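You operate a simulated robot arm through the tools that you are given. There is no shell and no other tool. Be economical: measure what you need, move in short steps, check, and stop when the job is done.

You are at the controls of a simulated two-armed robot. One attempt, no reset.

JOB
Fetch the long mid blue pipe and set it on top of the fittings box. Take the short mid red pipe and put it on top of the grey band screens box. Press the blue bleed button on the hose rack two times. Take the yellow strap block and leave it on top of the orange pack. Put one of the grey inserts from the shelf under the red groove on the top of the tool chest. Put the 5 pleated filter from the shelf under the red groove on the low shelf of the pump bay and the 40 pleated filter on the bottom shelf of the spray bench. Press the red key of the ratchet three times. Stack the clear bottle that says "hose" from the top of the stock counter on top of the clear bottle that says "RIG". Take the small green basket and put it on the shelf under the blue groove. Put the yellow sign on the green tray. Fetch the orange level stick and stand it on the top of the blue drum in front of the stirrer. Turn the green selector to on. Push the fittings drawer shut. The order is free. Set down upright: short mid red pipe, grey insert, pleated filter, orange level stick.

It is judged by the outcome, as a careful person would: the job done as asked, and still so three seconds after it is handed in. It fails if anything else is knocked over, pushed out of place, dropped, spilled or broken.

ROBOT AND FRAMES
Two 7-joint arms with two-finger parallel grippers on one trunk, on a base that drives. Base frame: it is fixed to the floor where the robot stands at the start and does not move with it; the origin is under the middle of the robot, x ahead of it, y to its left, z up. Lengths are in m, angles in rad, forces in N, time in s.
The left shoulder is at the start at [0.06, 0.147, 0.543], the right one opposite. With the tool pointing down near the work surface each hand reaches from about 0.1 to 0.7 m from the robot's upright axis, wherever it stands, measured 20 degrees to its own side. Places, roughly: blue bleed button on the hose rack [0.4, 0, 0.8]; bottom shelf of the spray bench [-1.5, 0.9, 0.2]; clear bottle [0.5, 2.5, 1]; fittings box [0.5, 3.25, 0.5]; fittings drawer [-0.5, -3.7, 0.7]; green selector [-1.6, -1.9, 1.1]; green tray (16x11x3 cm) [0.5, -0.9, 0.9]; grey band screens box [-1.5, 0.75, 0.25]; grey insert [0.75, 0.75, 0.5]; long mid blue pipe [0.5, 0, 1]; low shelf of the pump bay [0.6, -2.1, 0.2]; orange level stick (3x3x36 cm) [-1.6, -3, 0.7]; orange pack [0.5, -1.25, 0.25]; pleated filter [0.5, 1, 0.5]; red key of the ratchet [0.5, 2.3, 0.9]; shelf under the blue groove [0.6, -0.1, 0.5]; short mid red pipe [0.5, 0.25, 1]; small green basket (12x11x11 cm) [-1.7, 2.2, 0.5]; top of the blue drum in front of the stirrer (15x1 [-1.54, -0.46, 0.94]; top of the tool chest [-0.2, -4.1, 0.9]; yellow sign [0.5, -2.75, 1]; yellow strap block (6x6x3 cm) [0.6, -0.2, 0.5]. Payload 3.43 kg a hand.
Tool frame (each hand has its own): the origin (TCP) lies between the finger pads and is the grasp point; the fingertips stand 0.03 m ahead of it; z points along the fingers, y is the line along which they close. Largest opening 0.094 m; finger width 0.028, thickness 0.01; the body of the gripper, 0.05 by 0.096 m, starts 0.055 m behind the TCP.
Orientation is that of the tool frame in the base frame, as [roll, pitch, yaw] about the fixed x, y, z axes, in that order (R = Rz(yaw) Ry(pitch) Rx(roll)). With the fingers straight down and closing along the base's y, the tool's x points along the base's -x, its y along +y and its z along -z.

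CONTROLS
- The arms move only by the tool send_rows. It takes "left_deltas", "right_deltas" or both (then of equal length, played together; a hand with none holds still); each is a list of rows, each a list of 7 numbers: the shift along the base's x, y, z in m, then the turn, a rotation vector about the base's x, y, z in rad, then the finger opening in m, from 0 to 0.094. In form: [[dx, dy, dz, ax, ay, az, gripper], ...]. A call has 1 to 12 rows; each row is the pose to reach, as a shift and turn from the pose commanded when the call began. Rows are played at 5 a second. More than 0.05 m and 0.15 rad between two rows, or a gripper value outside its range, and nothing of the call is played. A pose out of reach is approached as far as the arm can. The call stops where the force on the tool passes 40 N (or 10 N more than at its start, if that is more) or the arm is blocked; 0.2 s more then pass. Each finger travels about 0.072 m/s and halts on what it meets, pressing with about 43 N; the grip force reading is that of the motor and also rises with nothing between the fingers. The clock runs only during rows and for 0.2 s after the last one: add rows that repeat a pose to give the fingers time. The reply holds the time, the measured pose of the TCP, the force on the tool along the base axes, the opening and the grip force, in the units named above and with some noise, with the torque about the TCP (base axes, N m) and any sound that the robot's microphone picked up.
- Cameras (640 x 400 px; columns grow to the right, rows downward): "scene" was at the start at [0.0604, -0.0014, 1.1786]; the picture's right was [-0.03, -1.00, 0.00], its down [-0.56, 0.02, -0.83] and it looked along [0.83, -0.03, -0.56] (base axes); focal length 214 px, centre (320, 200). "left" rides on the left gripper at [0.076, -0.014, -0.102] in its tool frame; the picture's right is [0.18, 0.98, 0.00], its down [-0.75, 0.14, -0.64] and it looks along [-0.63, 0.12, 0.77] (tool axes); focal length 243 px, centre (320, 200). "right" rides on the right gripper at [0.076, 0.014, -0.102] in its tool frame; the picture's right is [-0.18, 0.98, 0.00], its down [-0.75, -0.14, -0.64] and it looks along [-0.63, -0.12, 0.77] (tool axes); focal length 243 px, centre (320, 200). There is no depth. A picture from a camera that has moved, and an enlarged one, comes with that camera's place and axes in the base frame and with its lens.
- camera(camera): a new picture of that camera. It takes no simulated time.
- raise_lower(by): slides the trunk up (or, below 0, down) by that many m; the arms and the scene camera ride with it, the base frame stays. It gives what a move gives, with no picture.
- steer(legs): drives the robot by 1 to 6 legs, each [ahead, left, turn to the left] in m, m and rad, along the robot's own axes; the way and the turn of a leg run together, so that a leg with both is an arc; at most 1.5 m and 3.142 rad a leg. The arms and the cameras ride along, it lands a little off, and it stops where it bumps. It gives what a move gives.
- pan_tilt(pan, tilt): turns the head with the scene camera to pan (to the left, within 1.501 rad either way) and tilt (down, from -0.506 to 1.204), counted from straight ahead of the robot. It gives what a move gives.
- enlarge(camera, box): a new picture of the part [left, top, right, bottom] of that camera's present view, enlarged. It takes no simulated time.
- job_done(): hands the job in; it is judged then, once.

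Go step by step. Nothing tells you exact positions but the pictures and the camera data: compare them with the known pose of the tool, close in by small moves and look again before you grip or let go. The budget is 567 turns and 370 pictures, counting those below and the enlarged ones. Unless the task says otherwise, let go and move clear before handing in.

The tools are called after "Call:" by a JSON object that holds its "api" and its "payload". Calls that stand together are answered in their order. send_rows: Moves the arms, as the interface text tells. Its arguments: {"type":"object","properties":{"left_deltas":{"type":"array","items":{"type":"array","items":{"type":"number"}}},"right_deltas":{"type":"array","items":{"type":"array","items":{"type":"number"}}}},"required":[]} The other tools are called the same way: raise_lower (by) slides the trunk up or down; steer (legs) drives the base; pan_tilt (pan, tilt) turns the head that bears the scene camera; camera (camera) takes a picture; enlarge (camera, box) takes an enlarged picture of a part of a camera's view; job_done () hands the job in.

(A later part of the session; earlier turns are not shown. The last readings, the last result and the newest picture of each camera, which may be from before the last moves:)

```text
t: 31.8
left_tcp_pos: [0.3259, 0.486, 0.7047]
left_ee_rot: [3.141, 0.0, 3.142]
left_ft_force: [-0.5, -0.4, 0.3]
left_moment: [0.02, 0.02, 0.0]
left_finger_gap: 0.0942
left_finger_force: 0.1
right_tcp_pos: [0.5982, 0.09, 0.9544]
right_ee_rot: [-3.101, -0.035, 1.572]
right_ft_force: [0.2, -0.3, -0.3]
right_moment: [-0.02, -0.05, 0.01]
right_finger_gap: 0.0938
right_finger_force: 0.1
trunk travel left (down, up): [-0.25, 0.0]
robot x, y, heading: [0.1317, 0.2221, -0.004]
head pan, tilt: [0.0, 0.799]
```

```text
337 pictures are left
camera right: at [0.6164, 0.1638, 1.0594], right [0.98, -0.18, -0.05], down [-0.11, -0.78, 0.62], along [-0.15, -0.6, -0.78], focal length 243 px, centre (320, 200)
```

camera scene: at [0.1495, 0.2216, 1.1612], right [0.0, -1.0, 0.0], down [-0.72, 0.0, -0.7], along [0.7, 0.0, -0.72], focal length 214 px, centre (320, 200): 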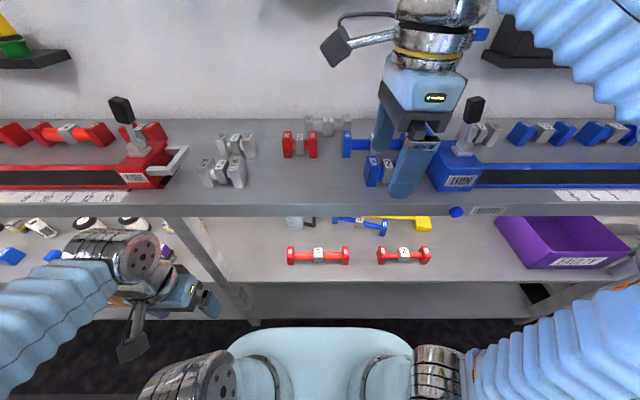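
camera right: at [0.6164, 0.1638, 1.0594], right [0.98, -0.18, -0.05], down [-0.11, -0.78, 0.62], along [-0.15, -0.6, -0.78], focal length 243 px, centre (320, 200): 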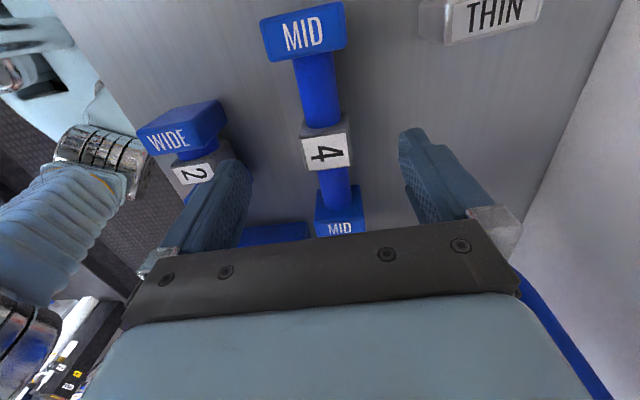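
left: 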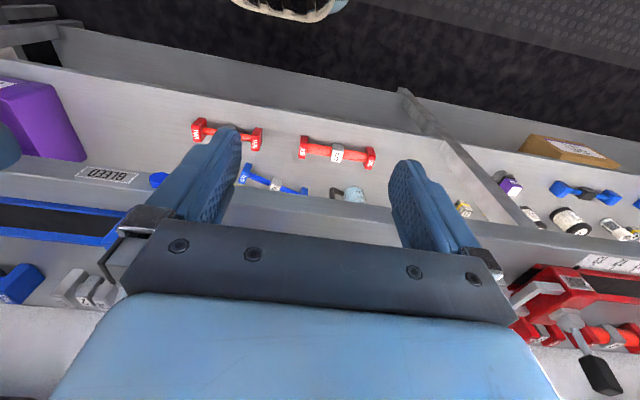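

Centred over the label. I narrow the opening to 6 cm, level the tool, and descend.

Call:
{"api": "send_rows", "payload": {"right_deltas": [[0, 0, 0, -0.035, -0.04, 0, 0.06], [0, 0, 0, -0.035, -0.04, 0, 0.06], [0.002, 0, -0.02, -0.035, -0.04, 0, 0.06], [0.002, 0, -0.035, -0.035, -0.04, 0, 0.06], [0.002, 0, -0.048, -0.035, -0.04, 0, 0.06], [0.002, 0, -0.056, -0.035, -0.04, 0, 0.06]]}}

Call:
{"api": "camera", "payload": {"camera": "right"}}

Call:
{"api": "enlarge", "payload": {"camera": "scene", "box": [260, 80, 460, 220]}}

```text
t: 33.2
left_tcp_pos: [0.3263, 0.4857, 0.704]
left_ee_rot: [3.141, -0.001, 3.141]
left_ft_force: [0.2, 0.1, 0.0]
left_moment: [0.0, -0.02, 0.02]
left_finger_gap: 0.0938
left_finger_force: 0.2
right_tcp_pos: [0.6008, 0.0924, 0.8968]
right_ee_rot: [3.141, 0.001, 1.573]
right_ft_force: [0.3, -0.3, 0.0]
right_moment: [0.0, 0.03, 0.0]
right_finger_gap: 0.06
right_finger_force: 0.1
trunk travel left (down, up): [-0.25, 0.0]
robot x, y, heading: [0.1304, 0.2201, 0.004]
head pan, tilt: [0.0, 0.799]
```

```text
336 pictures are left
camera right: at [0.6145, 0.1681, 1.0008], right [0.98, -0.18, 0.0], down [-0.14, -0.75, 0.64], along [-0.12, -0.63, -0.77], focal length 243 px, centre (320, 200)
```

right: 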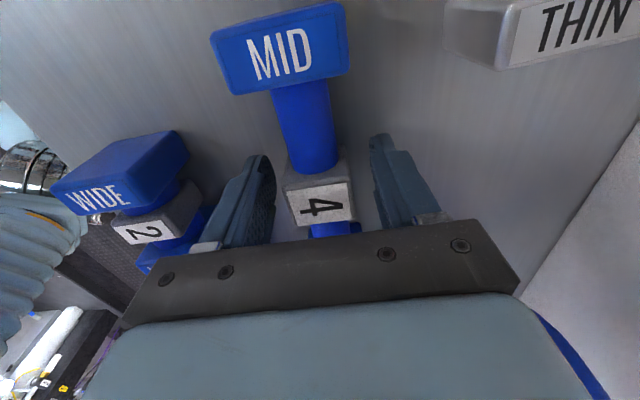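

```text
2.86 times, centred on (360, 150) of scene
camera zoom: at [0.1847, 0.2215, 1.1613], right [0.0, -1.0, 0.0], down [-0.72, 0.0, -0.7], along [0.7, 0.0, -0.72], focal length 613 px, centre (206, 343)
```

zoom: 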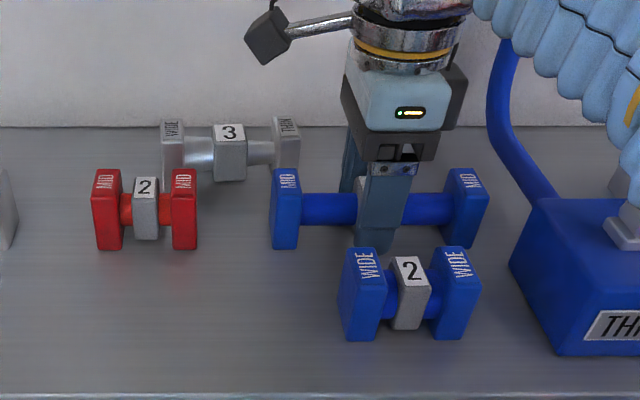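

Fingers straddle the "4" block and clear the others. Close and lift.

Call:
{"api": "send_rows", "payload": {"right_deltas": [[0, 0, 0, 0, 0, 0, 0.04], [0, 0, 0, 0, 0, 0, 0.02], [0, 0, 0, 0, 0, 0, 0.01], [0, 0, 0, 0, 0, 0, 0.01], [0, 0, 0.02, 0, 0, 0, 0.01], [0, 0, 0.05, 0, 0, 0, 0.01], [0, 0, 0.07, 0, 0, 0, 0.01]]}}

Call:
{"api": "camera", "payload": {"camera": "right"}}

```text
t: 34.8
left_tcp_pos: [0.327, 0.4842, 0.704]
left_ee_rot: [3.141, 0.001, 3.137]
left_ft_force: [-0.7, -0.6, 0.3]
left_moment: [0.01, -0.02, 0.01]
left_finger_gap: 0.0941
left_finger_force: 0.1
right_tcp_pos: [0.5997, 0.091, 0.9681]
right_ee_rot: [3.14, 0.002, 1.573]
right_ft_force: [0.2, 0.4, -1.8]
right_moment: [0.03, 0.01, -0.01]
right_finger_gap: 0.0398
right_finger_force: 43.0
trunk travel left (down, up): [-0.25, 0.0]
robot x, y, heading: [0.1302, 0.218, -0.002]
head pan, tilt: [0.0, 0.799]
```

```text
334 pictures are left
camera right: at [0.6143, 0.1676, 1.0708], right [0.98, -0.18, 0.0], down [-0.14, -0.75, 0.64], along [-0.12, -0.63, -0.77], focal length 243 px, centre (320, 200)
```

right: 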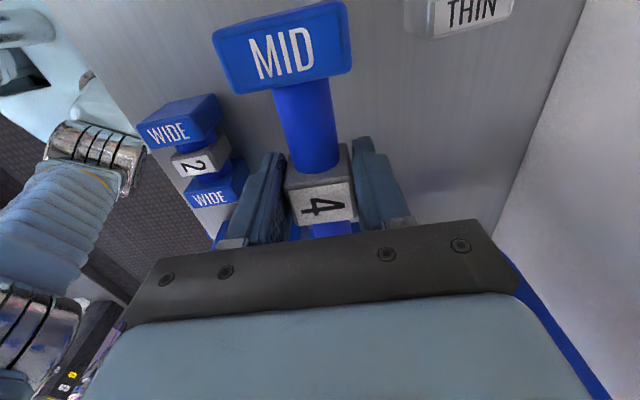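

Got it. I draw the right hand back with the pipe, and raise and turn the left hand for the red one.

Call:
{"api": "send_rows", "payload": {"right_deltas": [[-0.04, 0, 0.01, 0, 0, 0, 0.01], [-0.08, 0, 0.015, 0, 0, 0, 0.01], [-0.12, -0.01, 0.02, 0, 0, 0, 0.01], [-0.16, -0.02, 0.02, 0, 0, 0, 0.01], [-0.2, -0.03, 0.02, 0, 0, 0, 0.01], [-0.24, -0.04, 0.02, 0, 0, 0, 0.01], [-0.26, -0.05, 0.02, 0, 0, 0, 0.01], [-0.26, -0.05, 0.02, 0, 0, 0, 0.01], [-0.26, -0.05, 0.02, 0, 0, 0, 0.01], [-0.26, -0.05, 0.02, 0, 0, 0, 0.01], [-0.26, -0.05, 0.02, 0, 0, 0, 0.01], [-0.26, -0.05, 0.02, 0, 0, 0, 0.01]], "left_deltas": [[-0.01, -0.01, 0.04, 0, 0, 0, 0.08], [-0.01, -0.03, 0.08, 0, 0, 0.1, 0.08], [-0.01, -0.05, 0.12, 0, 0, 0.24, 0.08], [-0.01, -0.07, 0.16, 0, 0, 0.38, 0.08], [-0.01, -0.09, 0.2, 0, 0, 0.52, 0.08], [-0.01, -0.11, 0.24, 0, 0, 0.66, 0.08], [0, -0.12, 0.27, 0, 0, 0.8, 0.08], [0, -0.13, 0.28, 0, 0, 0.94, 0.08], [0, -0.13, 0.28, 0, 0, 1.08, 0.08], [0, -0.13, 0.28, 0, 0, 1.22, 0.08], [0, -0.13, 0.28, 0, 0, 1.36, 0.08], [0, -0.13, 0.28, 0, 0, 1.5, 0.08]]}}

Call:
{"api": "camera", "payload": {"camera": "scene"}}

```text
t: 37.4
left_tcp_pos: [0.3327, 0.3453, 0.9806]
left_ee_rot: [3.142, -0.001, -1.642]
left_ft_force: [-0.3, 0.0, -0.2]
left_moment: [0.01, -0.01, 0.05]
left_finger_gap: 0.08
left_finger_force: 0.0
left hand out of reach, approached as far as the arm can: row 8, 9, 10, 11, 12
right_tcp_pos: [0.344, 0.0461, 0.9818]
right_ee_rot: [-3.141, 0.001, 1.573]
right_ft_force: [-1.1, 0.3, -2.0]
right_moment: [0.02, 0.03, -0.01]
right_finger_gap: 0.0397
right_finger_force: 42.7
right hand out of reach, approached as far as the arm can: row 7, 8, 9, 10, 11, 12
trunk travel left (down, up): [-0.25, 0.0]
robot x, y, heading: [0.1334, 0.2212, -0.005]
head pan, tilt: [0.0, 0.799]
```

```text
333 pictures are left
camera scene: at [0.1848, 0.2211, 1.1613], right [0.0, -1.0, 0.0], down [-0.72, 0.0, -0.7], along [0.7, 0.0, -0.72], focal length 214 px, centre (320, 200)
```

scene: 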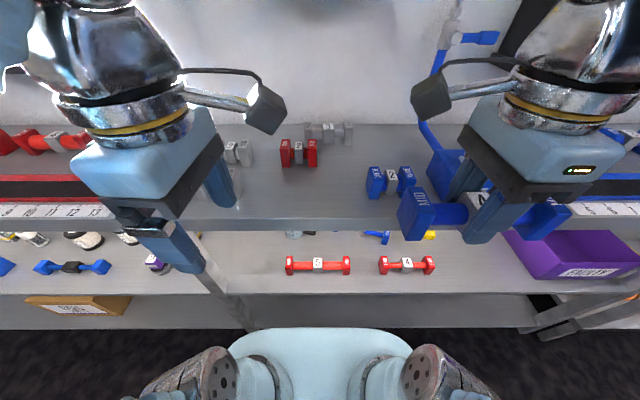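

Now the left hand goes above the red "2 MID" pipe.

Call:
{"api": "send_rows", "payload": {"left_deltas": [[0.045, -0.012, -0.004, 0, 0, 0.02, 0.07], [0.09, -0.024, -0.008, 0, 0, 0.04, 0.06], [0.135, -0.036, -0.012, 0, 0, 0.07, 0.06], [0.18, -0.05, -0.016, 0, 0, 0.07, 0.06], [0.22, -0.063, -0.02, 0, 0, 0.07, 0.06], [0.25, -0.076, -0.024, 0, 0, 0.07, 0.06], [0.266, -0.076, -0.026, 0, 0, 0.07, 0.06], [0.266, -0.076, -0.026, 0, 0, 0.07, 0.06]]}}

Call:
{"api": "camera", "payload": {"camera": "left"}}

Call:
{"api": "enlarge", "payload": {"camera": "scene", "box": [220, 80, 420, 220]}}

```text
t: 39.2
left_tcp_pos: [0.5982, 0.2706, 0.9535]
left_ee_rot: [3.141, 0.0, -1.574]
left_ft_force: [-0.4, 1.0, -0.4]
left_moment: [0.01, 0.02, 0.0]
left_finger_gap: 0.0601
left_finger_force: 0.0
right_tcp_pos: [0.3452, 0.0459, 0.9822]
right_ee_rot: [-3.14, -0.002, 1.573]
right_ft_force: [0.1, 0.3, -1.9]
right_moment: [0.03, -0.02, 0.0]
right_finger_gap: 0.0399
right_finger_force: 42.7
trunk travel left (down, up): [-0.25, 0.0]
robot x, y, heading: [0.1332, 0.2229, -0.0]
head pan, tilt: [0.0, 0.799]
```

```text
332 pictures are left
camera left: at [0.6115, 0.1939, 1.0577], right [-0.98, -0.18, 0.0], down [-0.14, 0.75, 0.64], along [-0.12, 0.63, -0.77], focal length 243 px, centre (320, 200)
```

left: 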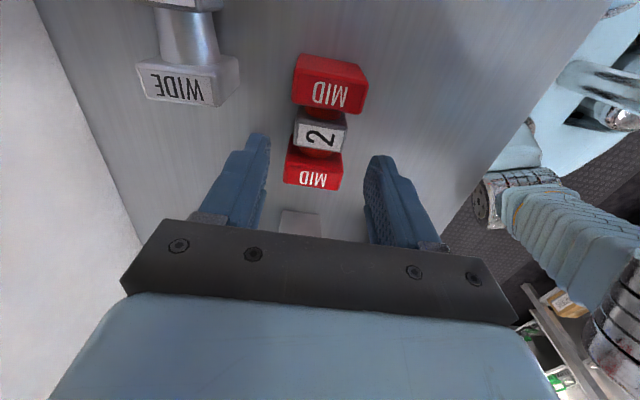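

```text
2.86 times, centred on (320, 150) of scene
camera zoom: at [0.185, 0.2214, 1.1613], right [0.0, -1.0, 0.0], down [-0.72, 0.0, -0.7], along [0.7, 0.0, -0.72], focal length 613 px, centre (320, 343)
```

zoom: 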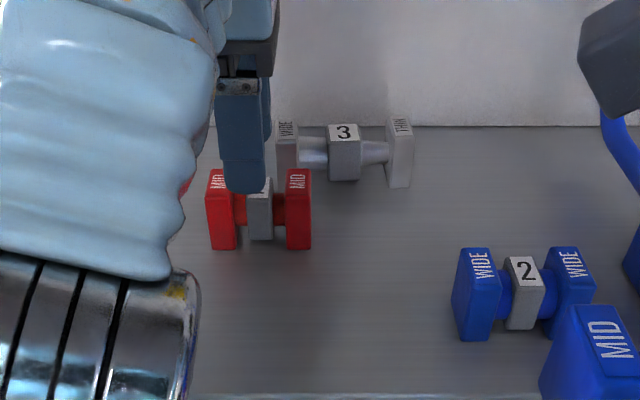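

Label centre is near (0.598, 0.261). Shift 9 mm right, descend, check.

Call:
{"api": "send_rows", "payload": {"left_deltas": [[0, -0.009, 0, 0, 0, 0, 0.06], [0.001, -0.009, -0.02, 0, 0, 0, 0.06], [0.001, -0.009, -0.04, 0, 0, 0, 0.06], [0.001, -0.009, -0.056, 0, 0, 0, 0.06], [0.001, -0.009, -0.056, 0, 0, 0, 0.06]]}}

Call:
{"api": "camera", "payload": {"camera": "left"}}

```text
t: 40.4
left_tcp_pos: [0.5987, 0.2609, 0.8968]
left_ee_rot: [-3.141, 0.0, -1.574]
left_ft_force: [0.4, -0.7, -0.8]
left_moment: [0.02, 0.03, -0.03]
left_finger_gap: 0.0601
left_finger_force: 0.0
right_tcp_pos: [0.3441, 0.0454, 0.9821]
right_ee_rot: [-3.141, -0.001, 1.573]
right_ft_force: [-0.6, 0.5, -3.2]
right_moment: [0.01, 0.01, 0.05]
right_finger_gap: 0.0395
right_finger_force: 42.7
trunk travel left (down, up): [-0.25, 0.0]
robot x, y, heading: [0.1312, 0.2227, -0.0]
head pan, tilt: [0.0, 0.799]
```

```text
330 pictures are left
camera left: at [0.6121, 0.1845, 1.0004], right [-0.98, -0.18, 0.0], down [-0.14, 0.75, 0.64], along [-0.12, 0.63, -0.77], focal length 243 px, centre (320, 200)
```

left: 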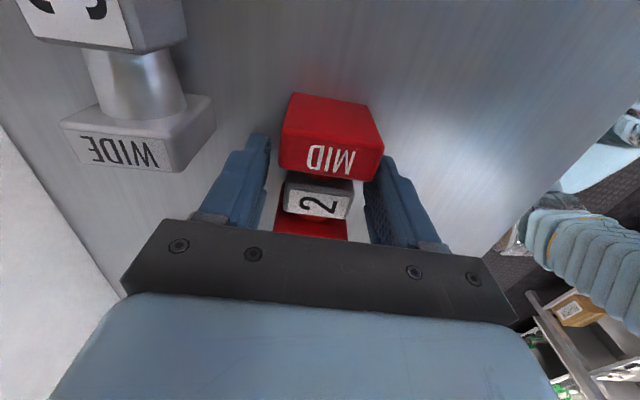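

Call:
{"api": "send_rows", "payload": {"left_deltas": [[0, 0, 0, 0, 0, 0, 0.04], [0, 0, 0, 0, 0, 0, 0.02], [0, 0, 0, 0, 0, 0, 0.01], [0, 0, 0, 0, 0, 0, 0.01], [0, 0, 0.02, 0, 0, 0, 0.01], [0, 0, 0.05, 0, 0, 0, 0.01], [0, 0, 0.065, 0, 0, 0, 0.01]]}}

Call:
{"api": "camera", "payload": {"camera": "left"}}

```text
t: 42.0
left_tcp_pos: [0.601, 0.2625, 0.953]
left_ee_rot: [3.124, 0.006, -1.572]
left_ft_force: [-0.4, 1.5, -1.7]
left_moment: [0.02, 0.01, 0.01]
left_finger_gap: 0.0395
left_finger_force: 42.8
left hand out of reach, approached as far as the arm can: row 7
right_tcp_pos: [0.3446, 0.0457, 0.9824]
right_ee_rot: [3.14, 0.001, 1.572]
right_ft_force: [-0.4, -0.1, -2.2]
right_moment: [0.01, -0.03, 0.02]
right_finger_gap: 0.0397
right_finger_force: 42.6
trunk travel left (down, up): [-0.25, 0.0]
robot x, y, heading: [0.1316, 0.2182, -0.005]
head pan, tilt: [0.0, 0.799]
```

```text
329 pictures are left
camera left: at [0.6159, 0.1843, 1.0557], right [-0.98, -0.18, 0.02], down [-0.13, 0.75, 0.65], along [-0.13, 0.64, -0.76], focal length 243 px, centre (320, 200)
```

left: 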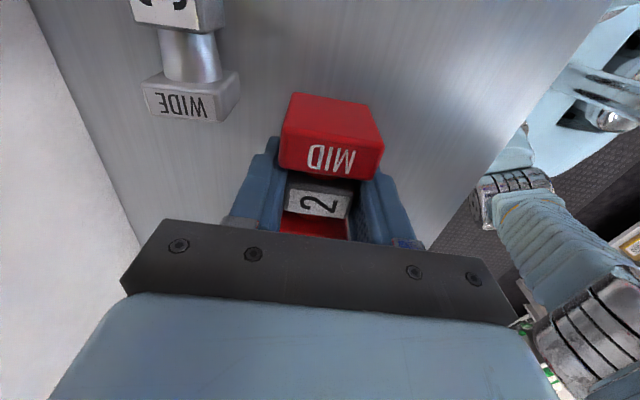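

Both pipes held. I draw the left hand back and back the base into the corridor.

Call:
{"api": "send_rows", "payload": {"left_deltas": [[-0.04, 0, 0.005, 0, 0, 0, 0.01], [-0.08, 0.01, 0.015, 0, 0, 0, 0.01], [-0.12, 0.02, 0.02, 0, 0, 0, 0.01], [-0.16, 0.03, 0.025, 0, 0, 0, 0.01], [-0.2, 0.04, 0.025, 0, 0, 0, 0.01], [-0.24, 0.05, 0.025, 0, 0, 0, 0.01], [-0.26, 0.06, 0.025, 0, 0, 0, 0.01]]}}

Call:
{"api": "steer", "payload": {"legs": [[-0.6, 0, 0], [0, 0, 1.571], [0, 0, 1.571]]}}

Call:
{"api": "pan_tilt", "payload": {"pan": 0.0, "tilt": 0.6}}

Call:
{"api": "camera", "payload": {"camera": "scene"}}

```text
t: 43.6
left_tcp_pos: [0.3386, 0.3237, 0.9866]
left_ee_rot: [3.141, 0.0, -1.573]
left_ft_force: [0.7, -0.2, -1.0]
left_moment: [-0.03, -0.02, 0.03]
left_finger_gap: 0.0397
left_finger_force: 42.9
right_tcp_pos: [0.3446, 0.0466, 0.9832]
right_ee_rot: [-3.142, 0.002, 1.573]
right_ft_force: [0.0, -0.5, -2.6]
right_moment: [0.06, -0.03, 0.02]
right_finger_gap: 0.0398
right_finger_force: 43.3
trunk travel left (down, up): [-0.25, 0.0]
robot x, y, heading: [0.1313, 0.2225, -0.006]
head pan, tilt: [0.0, 0.799]
```

```text
t: 54.5
left_tcp_pos: [-0.6718, 0.1192, 0.9869]
left_ee_rot: [-3.141, -0.001, 1.547]
left_ft_force: [0.5, 0.0, -1.6]
left_moment: [0.02, 0.03, 0.01]
left_finger_gap: 0.0396
left_finger_force: 43.1
right_tcp_pos: [-0.6727, 0.3952, 0.9816]
right_ee_rot: [-3.14, 0.0, -1.588]
right_ft_force: [-0.2, 0.2, -2.6]
right_moment: [0.01, 0.02, 0.01]
right_finger_gap: 0.0396
right_finger_force: 43.1
trunk travel left (down, up): [-0.25, 0.0]
robot x, y, heading: [-0.4653, 0.218, 3.12]
head pan, tilt: [0.0, 0.799]
```

```text
t: 55.3
left_tcp_pos: [-0.6732, 0.1197, 0.987]
left_ee_rot: [3.14, 0.001, 1.549]
left_ft_force: [-0.1, -0.4, -1.3]
left_moment: [-0.01, 0.02, -0.03]
left_finger_gap: 0.0396
left_finger_force: 42.8
right_tcp_pos: [-0.6725, 0.3951, 0.9833]
right_ee_rot: [-3.142, 0.001, -1.587]
right_ft_force: [0.5, 0.0, -3.6]
right_moment: [0.02, 0.01, -0.02]
right_finger_gap: 0.0395
right_finger_force: 43.1
trunk travel left (down, up): [-0.25, 0.0]
robot x, y, heading: [-0.4645, 0.2171, 3.123]
head pan, tilt: [0.0, 0.6]
```

```text
328 pictures are left
camera scene: at [-0.52, 0.2209, 1.1781], right [0.02, 1.0, 0.0], down [0.57, -0.01, -0.82], along [-0.82, 0.02, -0.57], focal length 214 px, centre (320, 200)
```

scene: 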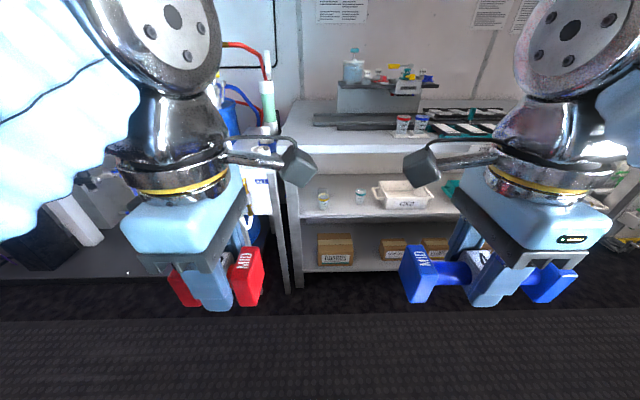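

Boxes stand on the bench's bottom shelf. I'll read their labels.

Call:
{"api": "enlarge", "payload": {"camera": "scene", "box": [290, 170, 490, 295]}}

Call:
{"api": "steer", "payload": {"legs": [[0.0, -0.45, 0]]}}

Call:
{"api": "camera", "payload": {"camera": "scene"}}

```text
3.20 times, centred on (390, 232) of scene
camera zoom: at [-0.52, 0.2209, 1.1781], right [0.02, 1.0, 0.0], down [0.57, -0.01, -0.82], along [-0.82, 0.02, -0.57], focal length 686 px, centre (96, 96)
```

zoom: 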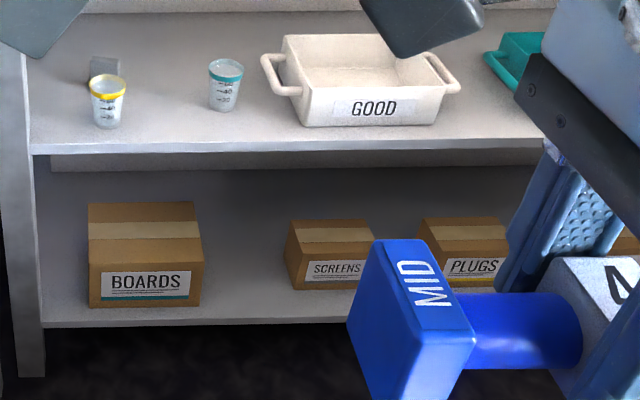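

```text
t: 58.0
left_tcp_pos: [-0.6625, 0.5696, 0.9864]
left_ee_rot: [3.14, 0.001, 1.545]
left_ft_force: [0.1, -0.6, -0.7]
left_moment: [0.04, 0.01, -0.01]
left_finger_gap: 0.0396
left_finger_force: 43.4
right_tcp_pos: [-0.6627, 0.8448, 0.9819]
right_ee_rot: [-3.139, 0.0, -1.591]
right_ft_force: [-0.3, -0.3, -2.2]
right_moment: [-0.02, 0.01, -0.02]
right_finger_gap: 0.0397
right_finger_force: 43.5
trunk travel left (down, up): [-0.25, 0.0]
robot x, y, heading: [-0.4522, 0.6687, 3.114]
head pan, tilt: [0.0, 0.6]
```

```text
326 pictures are left
camera scene: at [-0.5093, 0.6709, 1.1782], right [0.03, 1.0, 0.0], down [0.56, -0.01, -0.82], along [-0.82, 0.02, -0.57], focal length 214 px, centre (320, 200)
```

scene: 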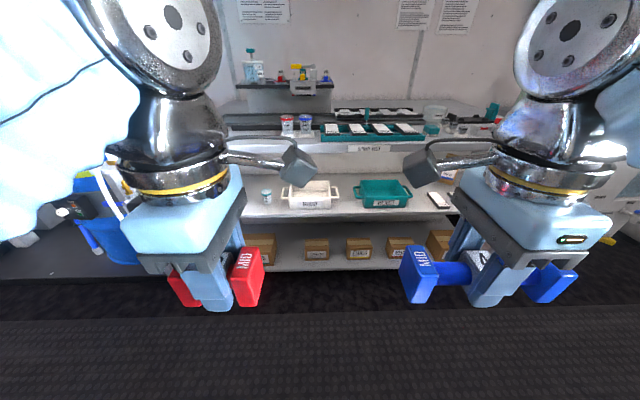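

Call:
{"api": "enlarge", "payload": {"camera": "scene", "box": [250, 215, 450, 275]}}

Call:
{"api": "enlarge", "payload": {"camera": "scene", "box": [240, 100, 520, 275]}}

```text
3.20 times, centred on (350, 245) of scene
camera zoom: at [-0.5093, 0.6709, 1.1782], right [0.03, 1.0, 0.0], down [0.56, -0.01, -0.82], along [-0.82, 0.02, -0.57], focal length 686 px, centre (224, 56)
```

zoom: 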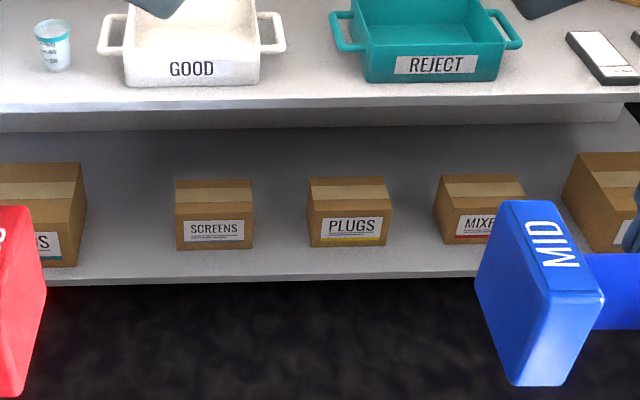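

```text
2.29 times, centred on (380, 188) of scene
camera zoom: at [-0.5093, 0.6709, 1.1782], right [0.03, 1.0, 0.0], down [0.56, -0.01, -0.82], along [-0.82, 0.02, -0.57], focal length 490 px, centre (183, 229)
```

zoom: 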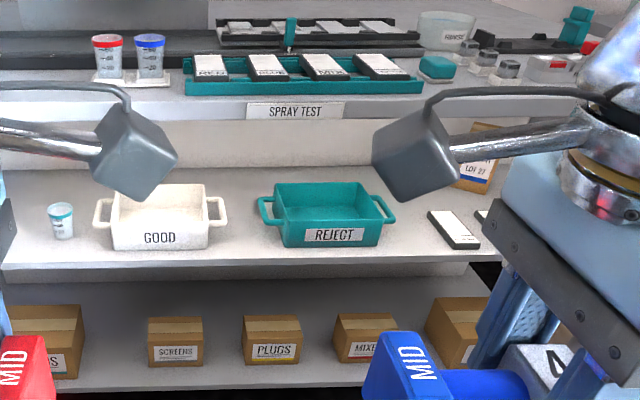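

The SCREENS box top is around z≈0.27 under a mid shelf, so a vertical tool can't set the red pipe there; I'll regrasp it by its ends with a tilted tool later. One closer look at the label, then I go to the fittings box first.

Call:
{"api": "enlarge", "payload": {"camera": "scene", "box": [295, 235, 375, 265]}}

Call:
{"api": "steer", "payload": {"legs": [[0, 0, -1.571], [1.2, 0, 0]]}}

Call:
{"api": "camera", "payload": {"camera": "scene"}}

```text
8.00 times, centred on (335, 250) of scene
camera zoom: at [-0.5093, 0.6709, 1.1782], right [0.03, 1.0, 0.0], down [0.56, -0.01, -0.82], along [-0.82, 0.02, -0.57], focal length 1716 px, centre (200, -200)
```

zoom: 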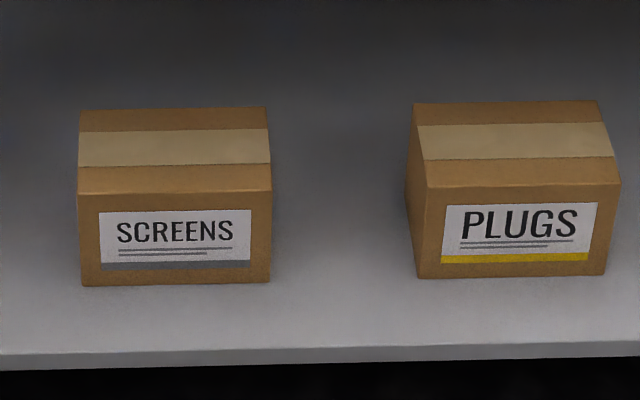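

```text
t: 67.9
left_tcp_pos: [-0.5254, 2.0742, 0.9861]
left_ee_rot: [-3.141, 0.0, -0.026]
left_ft_force: [-0.2, 0.0, -1.9]
left_moment: [0.01, -0.03, -0.04]
left_finger_gap: 0.0398
left_finger_force: 43.0
right_tcp_pos: [-0.2492, 2.0738, 0.9822]
right_ee_rot: [-3.14, 0.001, 3.121]
right_ft_force: [0.9, -0.2, -2.2]
right_moment: [-0.02, 0.03, -0.01]
right_finger_gap: 0.0394
right_finger_force: 43.1
trunk travel left (down, up): [-0.25, 0.0]
robot x, y, heading: [-0.4278, 1.8681, 1.542]
head pan, tilt: [0.0, 0.6]
```

```text
322 pictures are left
camera scene: at [-0.4238, 1.9251, 1.1782], right [1.0, -0.03, 0.0], down [-0.01, -0.56, -0.83], along [0.02, 0.82, -0.56], focal length 214 px, centre (320, 200)
```

scene: 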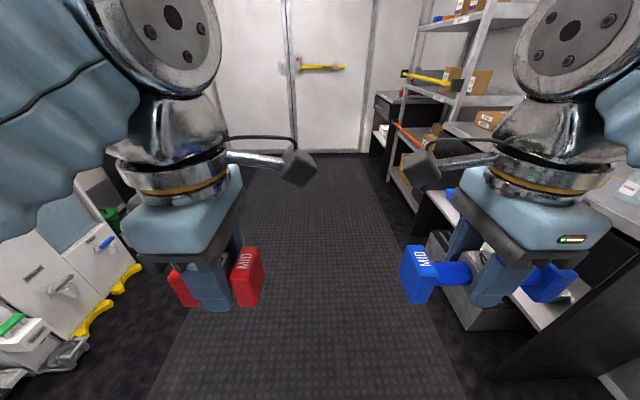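

SCREENS has the grey band: right box. I drive on along the corridor and turn to face the fittings box.

Call:
{"api": "steer", "payload": {"legs": [[0.9, 0, 0], [0, 0, -1.54]]}}

Call:
{"api": "camera", "payload": {"camera": "scene"}}

```text
t: 76.3
left_tcp_pos: [-0.1989, 2.8699, 0.9858]
left_ee_rot: [-3.141, -0.001, -1.56]
left_ft_force: [0.6, 0.3, -2.5]
left_moment: [0.02, -0.03, -0.01]
left_finger_gap: 0.0395
left_finger_force: 42.8
right_tcp_pos: [-0.1902, 2.5934, 0.9819]
right_ee_rot: [3.141, -0.001, 1.586]
right_ft_force: [0.5, 0.8, -3.0]
right_moment: [0.04, -0.01, 0.05]
right_finger_gap: 0.0398
right_finger_force: 42.9
trunk travel left (down, up): [-0.25, 0.0]
robot x, y, heading: [-0.4033, 2.7646, 0.01]
head pan, tilt: [0.0, 0.6]
```

```text
321 pictures are left
camera scene: at [-0.3444, 2.7656, 1.1782], right [0.01, -1.0, 0.0], down [-0.56, -0.01, -0.82], along [0.82, 0.01, -0.57], focal length 214 px, centre (320, 200)
```

scene: 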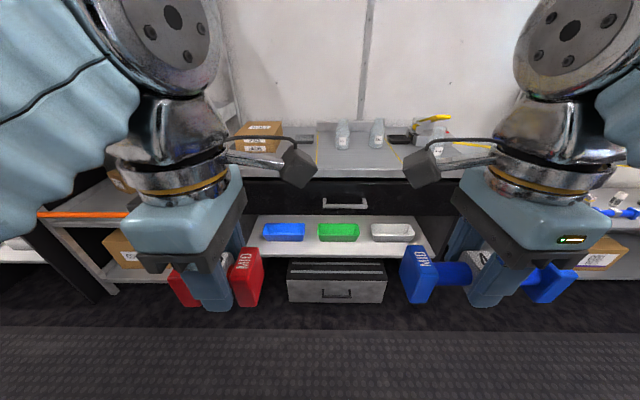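

Call:
{"api": "enlarge", "payload": {"camera": "scene", "box": [240, 100, 480, 250]}}

Call:
{"api": "steer", "payload": {"legs": [[0, 0.5, 0]]}}

Call:
{"api": "camera", "payload": {"camera": "scene"}}

```text
2.67 times, centred on (360, 175) of scene
camera zoom: at [-0.3444, 2.7656, 1.1782], right [0.01, -1.0, 0.0], down [-0.56, -0.01, -0.82], along [0.82, 0.01, -0.57], focal length 572 px, centre (213, 267)
```

zoom: 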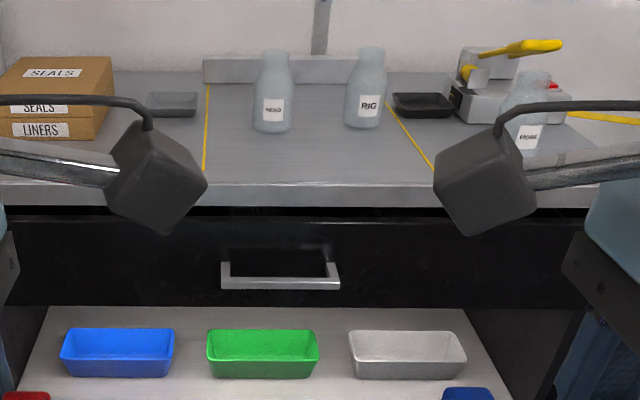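

```text
t: 79.3
left_tcp_pos: [-0.207, 3.3695, 0.9873]
left_ee_rot: [3.141, 0.001, -1.555]
left_ft_force: [-0.3, -0.6, -2.6]
left_moment: [0.02, 0.01, 0.0]
left_finger_gap: 0.0395
left_finger_force: 43.0
right_tcp_pos: [-0.1958, 3.0931, 0.9829]
right_ee_rot: [3.141, -0.001, 1.592]
right_ft_force: [-0.1, -1.1, -3.2]
right_moment: [0.02, 0.01, 0.02]
right_finger_gap: 0.0398
right_finger_force: 42.9
trunk travel left (down, up): [-0.25, 0.0]
robot x, y, heading: [-0.4117, 3.2631, 0.019]
head pan, tilt: [0.0, 0.6]
```

```text
319 pictures are left
camera scene: at [-0.3514, 3.2648, 1.1782], right [0.02, -1.0, 0.0], down [-0.56, -0.01, -0.82], along [0.82, 0.01, -0.57], focal length 214 px, centre (320, 200)
```

scene: 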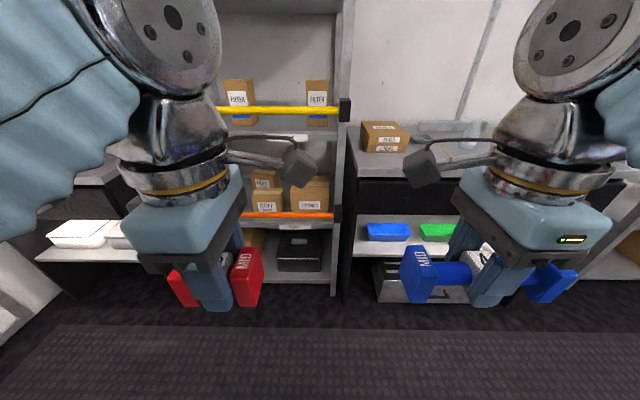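

Call:
{"api": "enlarge", "payload": {"camera": "scene", "box": [210, 60, 360, 300]}}

Call:
{"api": "enlarge", "payload": {"camera": "scene", "box": [230, 160, 350, 235]}}

```text
1.67 times, centred on (285, 180) of scene
camera zoom: at [-0.3514, 3.2648, 1.1782], right [0.02, -1.0, 0.0], down [-0.56, -0.01, -0.82], along [0.82, 0.01, -0.57], focal length 358 px, centre (378, 233)
```

zoom: 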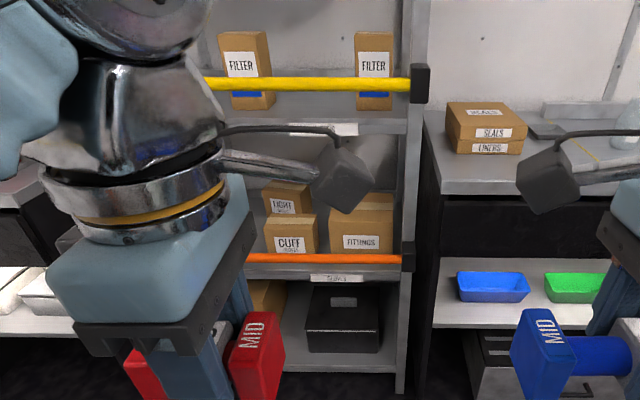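

```text
5.33 times, centred on (290, 198) of scene
camera zoom: at [-0.3514, 3.2648, 1.1782], right [0.02, -1.0, 0.0], down [-0.56, -0.01, -0.82], along [0.82, 0.01, -0.57], focal length 1144 px, centre (480, 213)
```

zoom: 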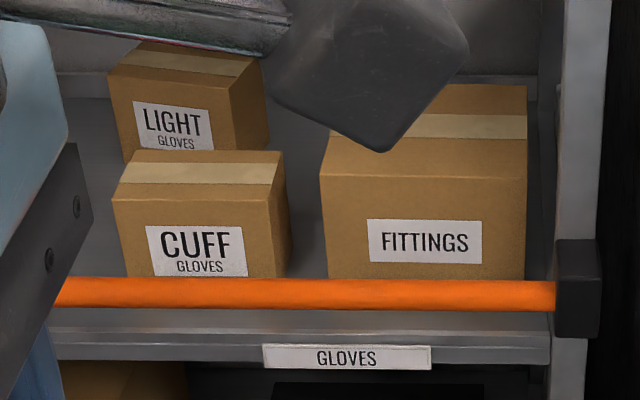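

The fittings box sits under a shelf behind an orange bar, so blue needs a tilted grip too. I'll set both pipes on the stock counter's front strip (top z≈0.86) and regrasp them there.

Call:
{"api": "steer", "payload": {"legs": [[0, -0.31, -0.019], [0.3, 0, 0]]}}

Call:
{"api": "pan_tilt", "payload": {"pan": 0.0, "tilt": 0.8}}

Call:
{"api": "camera", "payload": {"camera": "scene"}}

```text
t: 83.0
left_tcp_pos: [0.0983, 3.0605, 0.9863]
left_ee_rot: [3.141, 0.001, -1.569]
left_ft_force: [0.4, 0.3, -1.7]
left_moment: [-0.01, 0.0, -0.02]
left_finger_gap: 0.0398
left_finger_force: 42.7
right_tcp_pos: [0.1061, 2.7831, 0.9824]
right_ee_rot: [3.14, -0.001, 1.577]
right_ft_force: [-0.1, -0.2, -2.5]
right_moment: [0.02, -0.03, -0.01]
right_finger_gap: 0.0395
right_finger_force: 42.9
trunk travel left (down, up): [-0.25, 0.0]
robot x, y, heading: [-0.106, 2.9517, -0.0]
head pan, tilt: [0.0, 0.6]
```

```text
t: 83.7
left_tcp_pos: [0.0981, 3.0598, 0.986]
left_ee_rot: [-3.142, 0.0, -1.567]
left_ft_force: [0.1, 0.6, -2.3]
left_moment: [-0.02, -0.03, -0.03]
left_finger_gap: 0.0396
left_finger_force: 43.4
right_tcp_pos: [0.1054, 2.7828, 0.982]
right_ee_rot: [3.141, 0.0, 1.576]
right_ft_force: [0.3, -0.7, -3.2]
right_moment: [0.0, -0.01, -0.02]
right_finger_gap: 0.0395
right_finger_force: 43.0
trunk travel left (down, up): [-0.25, 0.0]
robot x, y, heading: [-0.1087, 2.9545, 0.002]
head pan, tilt: [0.0, 0.799]
```

```text
316 pictures are left
camera scene: at [-0.0549, 2.9571, 1.1614], right [0.0, -1.0, 0.0], down [-0.72, 0.0, -0.7], along [0.7, 0.0, -0.72], focal length 214 px, centre (320, 200)
```

scene: 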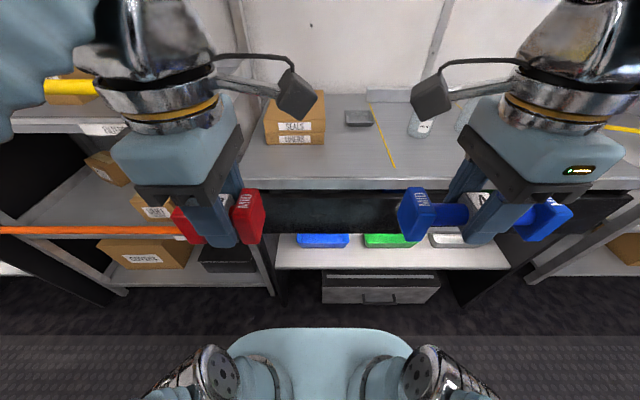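

Right hand: turn so the blue pipe lies along x, over the free strip at y≈2.83.

Call:
{"api": "send_rows", "payload": {"right_deltas": [[0, 0.005, 0, 0, 0, 0.14, 0.01], [0.01, 0.01, 0, 0, 0, 0.28, 0.01], [0.03, 0.015, 0, 0, 0, 0.42, 0.01], [0.05, 0.02, 0, 0, 0, 0.56, 0.01], [0.07, 0.025, 0, 0, 0, 0.7, 0.01], [0.09, 0.03, 0, 0, 0, 0.84, 0.01], [0.11, 0.035, 0, 0, 0, 0.98, 0.01], [0.13, 0.04, 0, 0, 0, 1.12, 0.01], [0.15, 0.047, 0, 0, 0, 1.26, 0.01], [0.17, 0.047, 0, 0, 0, 1.4, 0.01], [0.19, 0.047, 0, 0, 0, 1.5, 0.01], [0.21, 0.047, 0, 0, 0, 1.565, 0.01]], "left_deltas": [[0.03, 0, 0, 0, 0, 0, 0.01], [0.06, 0, 0, 0, 0, 0, 0.01], [0.09, 0, 0, 0, 0, 0, 0.01], [0.12, 0, 0, 0, 0, 0, 0.01], [0.15, 0, -0.005, 0, 0, 0, 0.01], [0.18, 0, -0.01, 0, 0, 0, 0.01], [0.2, 0, -0.015, 0, 0, 0, 0.01], [0.22, 0, -0.02, 0, 0, 0, 0.01], [0.24, 0, -0.025, 0, 0, 0, 0.01], [0.26, 0, -0.03, 0, 0, 0, 0.01], [0.26, 0, -0.03, 0, 0, 0, 0.01], [0.26, 0, -0.03, 0, 0, 0, 0.01]]}}

Call:
{"api": "camera", "payload": {"camera": "scene"}}

```text
t: 86.3
left_tcp_pos: [0.3592, 3.0589, 0.9562]
left_ee_rot: [3.141, 0.0, -1.568]
left_ft_force: [0.0, 0.6, -2.2]
left_moment: [0.04, -0.04, 0.01]
left_finger_gap: 0.0395
left_finger_force: 43.6
right_tcp_pos: [0.3154, 2.8307, 0.9807]
right_ee_rot: [-3.141, 0.0, -3.139]
right_ft_force: [-0.3, -0.9, -2.7]
right_moment: [0.03, 0.0, -0.01]
right_finger_gap: 0.0398
right_finger_force: 43.3
trunk travel left (down, up): [-0.25, 0.0]
robot x, y, heading: [-0.1073, 2.9573, 0.002]
head pan, tilt: [0.0, 0.799]
```

```text
315 pictures are left
camera scene: at [-0.0548, 2.9571, 1.1613], right [0.0, -1.0, 0.0], down [-0.72, 0.0, -0.7], along [0.7, 0.0, -0.72], focal length 214 px, centre (320, 200)
```

scene: 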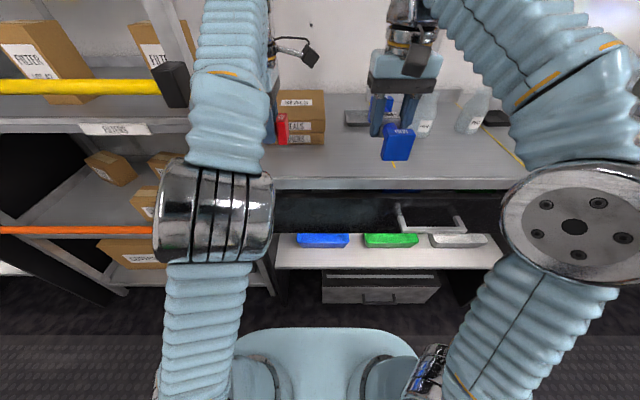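

I lower red to the counter with the left hand, and bring blue forward and down.

Call:
{"api": "send_rows", "payload": {"left_deltas": [[0, -0.01, -0.02, 0, 0, 0, 0.01], [0, -0.02, -0.035, 0, 0, 0, 0.01], [0, -0.02, -0.05, 0, 0, 0, 0.01], [0, -0.02, -0.055, 0, 0, 0, 0.01], [0, -0.02, -0.06, 0, 0, 0, 0.01], [0, -0.02, -0.064, 0, 0, 0, 0.01]], "right_deltas": [[0.02, 0, -0.01, 0, 0, 0, 0.01], [0.045, 0, -0.03, 0, 0, 0, 0.01], [0.07, 0, -0.045, 0, 0, 0, 0.01], [0.07, 0, -0.06, 0, 0, 0, 0.01], [0.07, 0, -0.07, 0, 0, 0, 0.01], [0.07, 0, -0.076, 0, 0, 0, 0.01]]}}

Call:
{"api": "enlarge", "payload": {"camera": "scene", "box": [240, 60, 480, 200]}}

```text
t: 87.8
left_tcp_pos: [0.3591, 3.0399, 0.8961]
left_ee_rot: [-3.127, 0.002, -1.569]
left_ft_force: [-0.5, -1.8, 18.9]
left_moment: [0.15, 0.47, 0.12]
left_finger_gap: 0.0398
left_finger_force: 43.1
right_tcp_pos: [0.3842, 2.8312, 0.9063]
right_ee_rot: [3.141, 0.001, -3.139]
right_ft_force: [0.1, 0.5, -2.8]
right_moment: [0.03, 0.0, -0.01]
right_finger_gap: 0.0398
right_finger_force: 42.6
trunk travel left (down, up): [-0.25, 0.0]
robot x, y, heading: [-0.1093, 2.9537, 0.003]
head pan, tilt: [0.0, 0.799]
stopped in row 6 (left hand): the force on the tool passed its limit at 41 N (the readings are from after the stop); the commanded pose is now the measured one
```

```text
2.67 times, centred on (360, 130) of scene
camera zoom: at [-0.0558, 2.9567, 1.1614], right [0.0, -1.0, 0.0], down [-0.72, 0.0, -0.7], along [0.7, 0.0, -0.72], focal length 572 px, centre (213, 387)
```

zoom: 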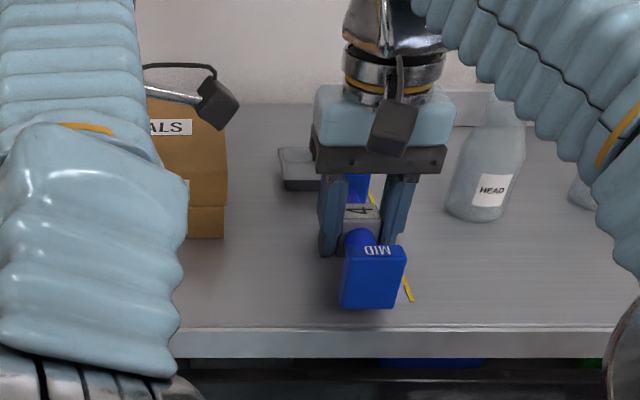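

Red has touched the counter; I open the left a bit, and lower blue the last centimetre, then release both.

Call:
{"api": "send_rows", "payload": {"left_deltas": [[0, 0, 0.001, 0, 0, 0, 0.05], [0, 0, 0.001, 0, 0, 0, 0.065], [0, 0, 0.001, 0, 0, 0, 0.065], [0, 0, 0.001, 0, 0, 0, 0.065]], "right_deltas": [[0, 0, -0.004, 0, 0, 0, 0.01], [0, 0, -0.008, 0, 0, 0, 0.01], [0, 0, -0.008, 0, 0, 0, 0.05], [0, 0, -0.008, 0, 0, 0, 0.065]]}}

Call:
{"api": "send_rows", "payload": {"left_deltas": [[0, 0, 0.03, 0, 0, 0, 0.065], [0, 0, 0.06, 0, 0, 0, 0.065], [0, 0, 0.07, 0, 0, 0, 0.065], [-0.04, 0, 0.08, 0, 0, 0, 0.065], [-0.08, 0, 0.08, 0, 0, 0, 0.065], [-0.12, 0, 0.08, 0, 0, 0, 0.065]], "right_deltas": [[0, 0, 0.03, 0, 0, 0, 0.07], [0, 0, 0.06, 0, 0, 0, 0.07], [0, 0, 0.07, 0, 0, 0, 0.07], [-0.04, 0, 0.08, 0, 0, 0, 0.07], [-0.08, 0, 0.08, 0, 0, 0, 0.07], [-0.12, 0, 0.08, 0, 0, 0, 0.07]]}}

Call:
{"api": "camera", "payload": {"camera": "scene"}}

```text
t: 88.8
left_tcp_pos: [0.3609, 3.04, 0.8951]
left_ee_rot: [-3.132, 0.002, -1.569]
left_ft_force: [-1.1, -0.1, -0.3]
left_moment: [0.0, 0.0, -0.02]
left_finger_gap: 0.0651
left_finger_force: 0.1
right_tcp_pos: [0.3869, 2.8306, 0.8997]
right_ee_rot: [-3.142, -0.001, -3.14]
right_ft_force: [-0.1, 0.3, 0.5]
right_moment: [0.02, 0.0, -0.01]
right_finger_gap: 0.0648
right_finger_force: 0.0
trunk travel left (down, up): [-0.25, 0.0]
robot x, y, heading: [-0.1079, 2.9565, 0.003]
head pan, tilt: [0.0, 0.799]
```

```text
t: 90.2
left_tcp_pos: [0.2383, 3.0399, 0.9753]
left_ee_rot: [-3.133, 0.0, -1.57]
left_ft_force: [-1.1, -0.1, 1.3]
left_moment: [0.0, 0.03, 0.03]
left_finger_gap: 0.0656
left_finger_force: 0.0
right_tcp_pos: [0.2671, 2.8322, 0.9795]
right_ee_rot: [3.14, 0.001, -3.139]
right_ft_force: [-0.4, 0.9, -0.1]
right_moment: [-0.02, 0.0, 0.02]
right_finger_gap: 0.0701
right_finger_force: 0.1
right hand out of reach, approached as far as the arm can: row 3
trunk travel left (down, up): [-0.25, 0.0]
robot x, y, heading: [-0.1078, 2.9525, 0.004]
head pan, tilt: [0.0, 0.799]
```

```text
313 pictures are left
camera scene: at [-0.0545, 2.9571, 1.1613], right [0.0, -1.0, 0.0], down [-0.72, 0.0, -0.7], along [0.7, 0.0, -0.72], focal length 214 px, centre (320, 200)
```

scene: 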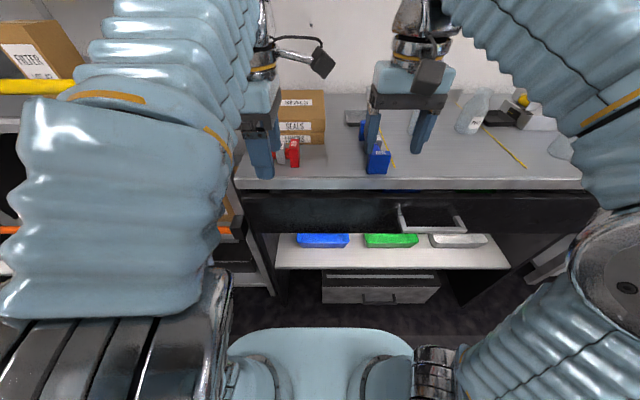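

Both stand on the counter. Now the right hand tilts 45° forward to approach blue's near end block; the left turns to close along y.

Call:
{"api": "send_rows", "payload": {"right_deltas": [[0, 0, 0, 0, -0.14, 0, 0.07], [-0.01, 0, 0, 0, -0.28, 0, 0.07], [-0.02, 0, 0, 0, -0.42, 0, 0.07], [-0.03, 0, 0, 0, -0.56, 0, 0.07], [-0.03, 0, 0, 0, -0.7, 0, 0.07], [-0.03, 0, 0, 0, -0.785, 0, 0.07], [-0.03, 0, 0, 0, -0.785, 0, 0.07], [-0.03, 0, 0, 0, -0.785, 0, 0.07], [-0.03, 0, 0, 0, -0.785, 0, 0.07], [-0.03, 0, 0, 0, -0.785, 0, 0.07], [-0.03, 0, 0, 0, -0.785, 0, 0.07]], "left_deltas": [[-0.02, 0, 0, 0, 0, -0.14, 0.08], [-0.03, 0, 0, 0, 0, -0.28, 0.094], [-0.03, 0, 0, 0, 0, -0.42, 0.094], [-0.03, 0, 0, 0, 0, -0.56, 0.094], [-0.03, 0, 0, 0, 0, -0.7, 0.094], [-0.03, 0, 0, 0, 0, -0.84, 0.094], [-0.03, 0, 0, 0, 0, -0.98, 0.094], [-0.03, 0, 0, 0, 0, -1.12, 0.094], [-0.03, 0, 0, 0, 0, -1.26, 0.094], [-0.03, 0, 0, 0, 0, -1.4, 0.094], [-0.03, 0, 0, 0, 0, -1.54, 0.094]]}}

Call:
{"api": "camera", "payload": {"camera": "right"}}

Call:
{"api": "camera", "payload": {"camera": "scene"}}

```text
t: 92.6
left_tcp_pos: [0.2111, 3.0402, 0.9774]
left_ee_rot: [-3.131, 0.002, -3.113]
left_ft_force: [-0.2, 0.3, -1.3]
left_moment: [0.0, 0.02, 0.0]
left_finger_gap: 0.0941
left_finger_force: 0.0
right_tcp_pos: [0.2375, 2.8308, 0.9786]
right_ee_rot: [-3.139, 0.785, -3.139]
right_ft_force: [-0.6, -0.4, 0.3]
right_moment: [0.01, 0.03, -0.04]
right_finger_gap: 0.0698
right_finger_force: 0.0
trunk travel left (down, up): [-0.25, 0.0]
robot x, y, heading: [-0.1074, 2.9547, -0.001]
head pan, tilt: [0.0, 0.799]
```

```text
312 pictures are left
camera right: at [0.1102, 2.8461, 0.998], right [0.13, 0.98, 0.13], down [0.08, -0.14, 0.99], along [0.99, -0.12, -0.1], focal length 243 px, centre (320, 200)
```

right: 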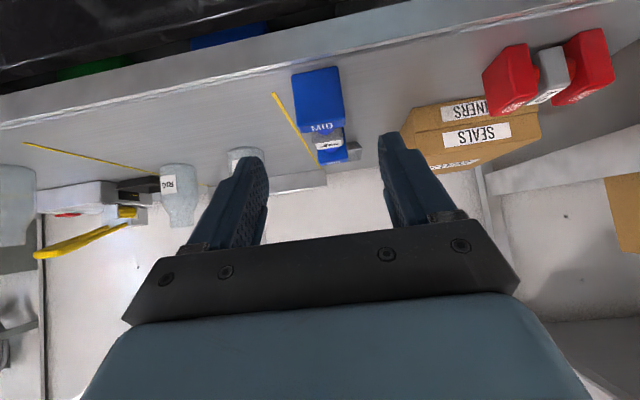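

```text
311 pictures are left
camera scene: at [-0.0549, 2.9571, 1.1613], right [0.0, -1.0, 0.0], down [-0.72, 0.0, -0.7], along [0.7, 0.0, -0.72], focal length 214 px, centre (320, 200)
```

scene: 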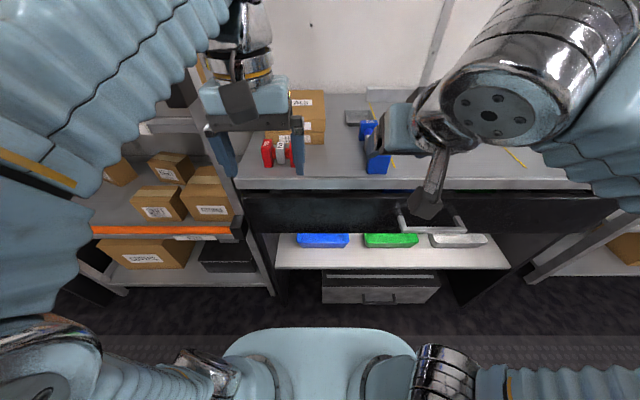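

Aligned. I slide down the 45° line onto the block and grip.

Call:
{"api": "send_rows", "payload": {"right_deltas": [[0.025, 0, -0.025, 0, 0, 0, 0.07], [0.05, 0, -0.05, 0, 0, 0, 0.07], [0.07, 0, -0.07, 0, 0, 0, 0.07], [0.082, 0, -0.081, 0, 0, 0, 0.07], [0.082, 0, -0.081, 0, 0, 0, 0.07]]}}

Call:
{"api": "camera", "payload": {"camera": "right"}}

Call:
{"api": "enlarge", "payload": {"camera": "scene", "box": [220, 80, 480, 220]}}

```text
t: 93.8
left_tcp_pos: [0.2104, 3.0392, 0.9762]
left_ee_rot: [-3.132, 0.0, -3.111]
left_ft_force: [0.0, -1.3, 0.4]
left_moment: [-0.03, -0.03, 0.01]
left_finger_gap: 0.0938
left_finger_force: 0.1
right_tcp_pos: [0.3167, 2.8321, 0.8972]
right_ee_rot: [-3.14, 0.785, -3.141]
right_ft_force: [-1.0, 0.1, 0.4]
right_moment: [0.0, 0.01, 0.02]
right_finger_gap: 0.07
right_finger_force: 0.1
trunk travel left (down, up): [-0.25, 0.0]
robot x, y, heading: [-0.1062, 2.9562, 0.003]
head pan, tilt: [0.0, 0.799]
```

```text
310 pictures are left
camera right: at [0.1913, 2.8463, 0.9165], right [0.13, 0.98, 0.13], down [0.08, -0.14, 0.99], along [0.99, -0.12, -0.1], focal length 243 px, centre (320, 200)
```

right: 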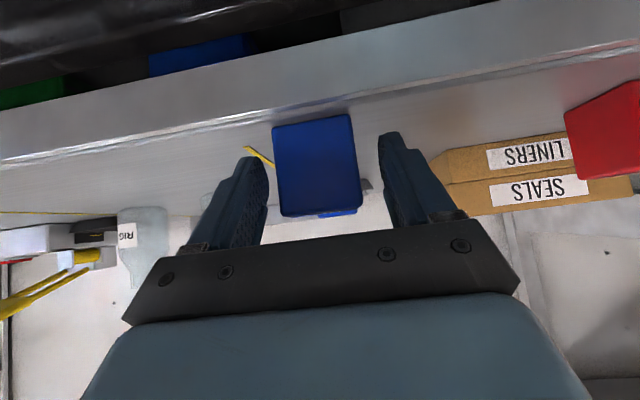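

```text
2.46 times, centred on (350, 150) of scene
camera zoom: at [-0.0548, 2.9571, 1.1613], right [0.0, -1.0, 0.0], down [-0.72, 0.0, -0.7], along [0.7, 0.0, -0.72], focal length 528 px, centre (246, 323)
```

zoom: 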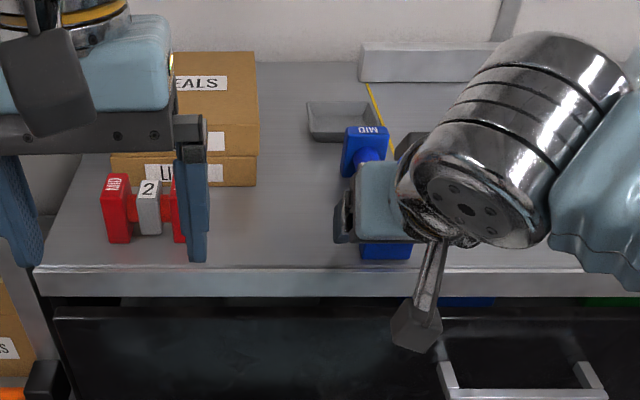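

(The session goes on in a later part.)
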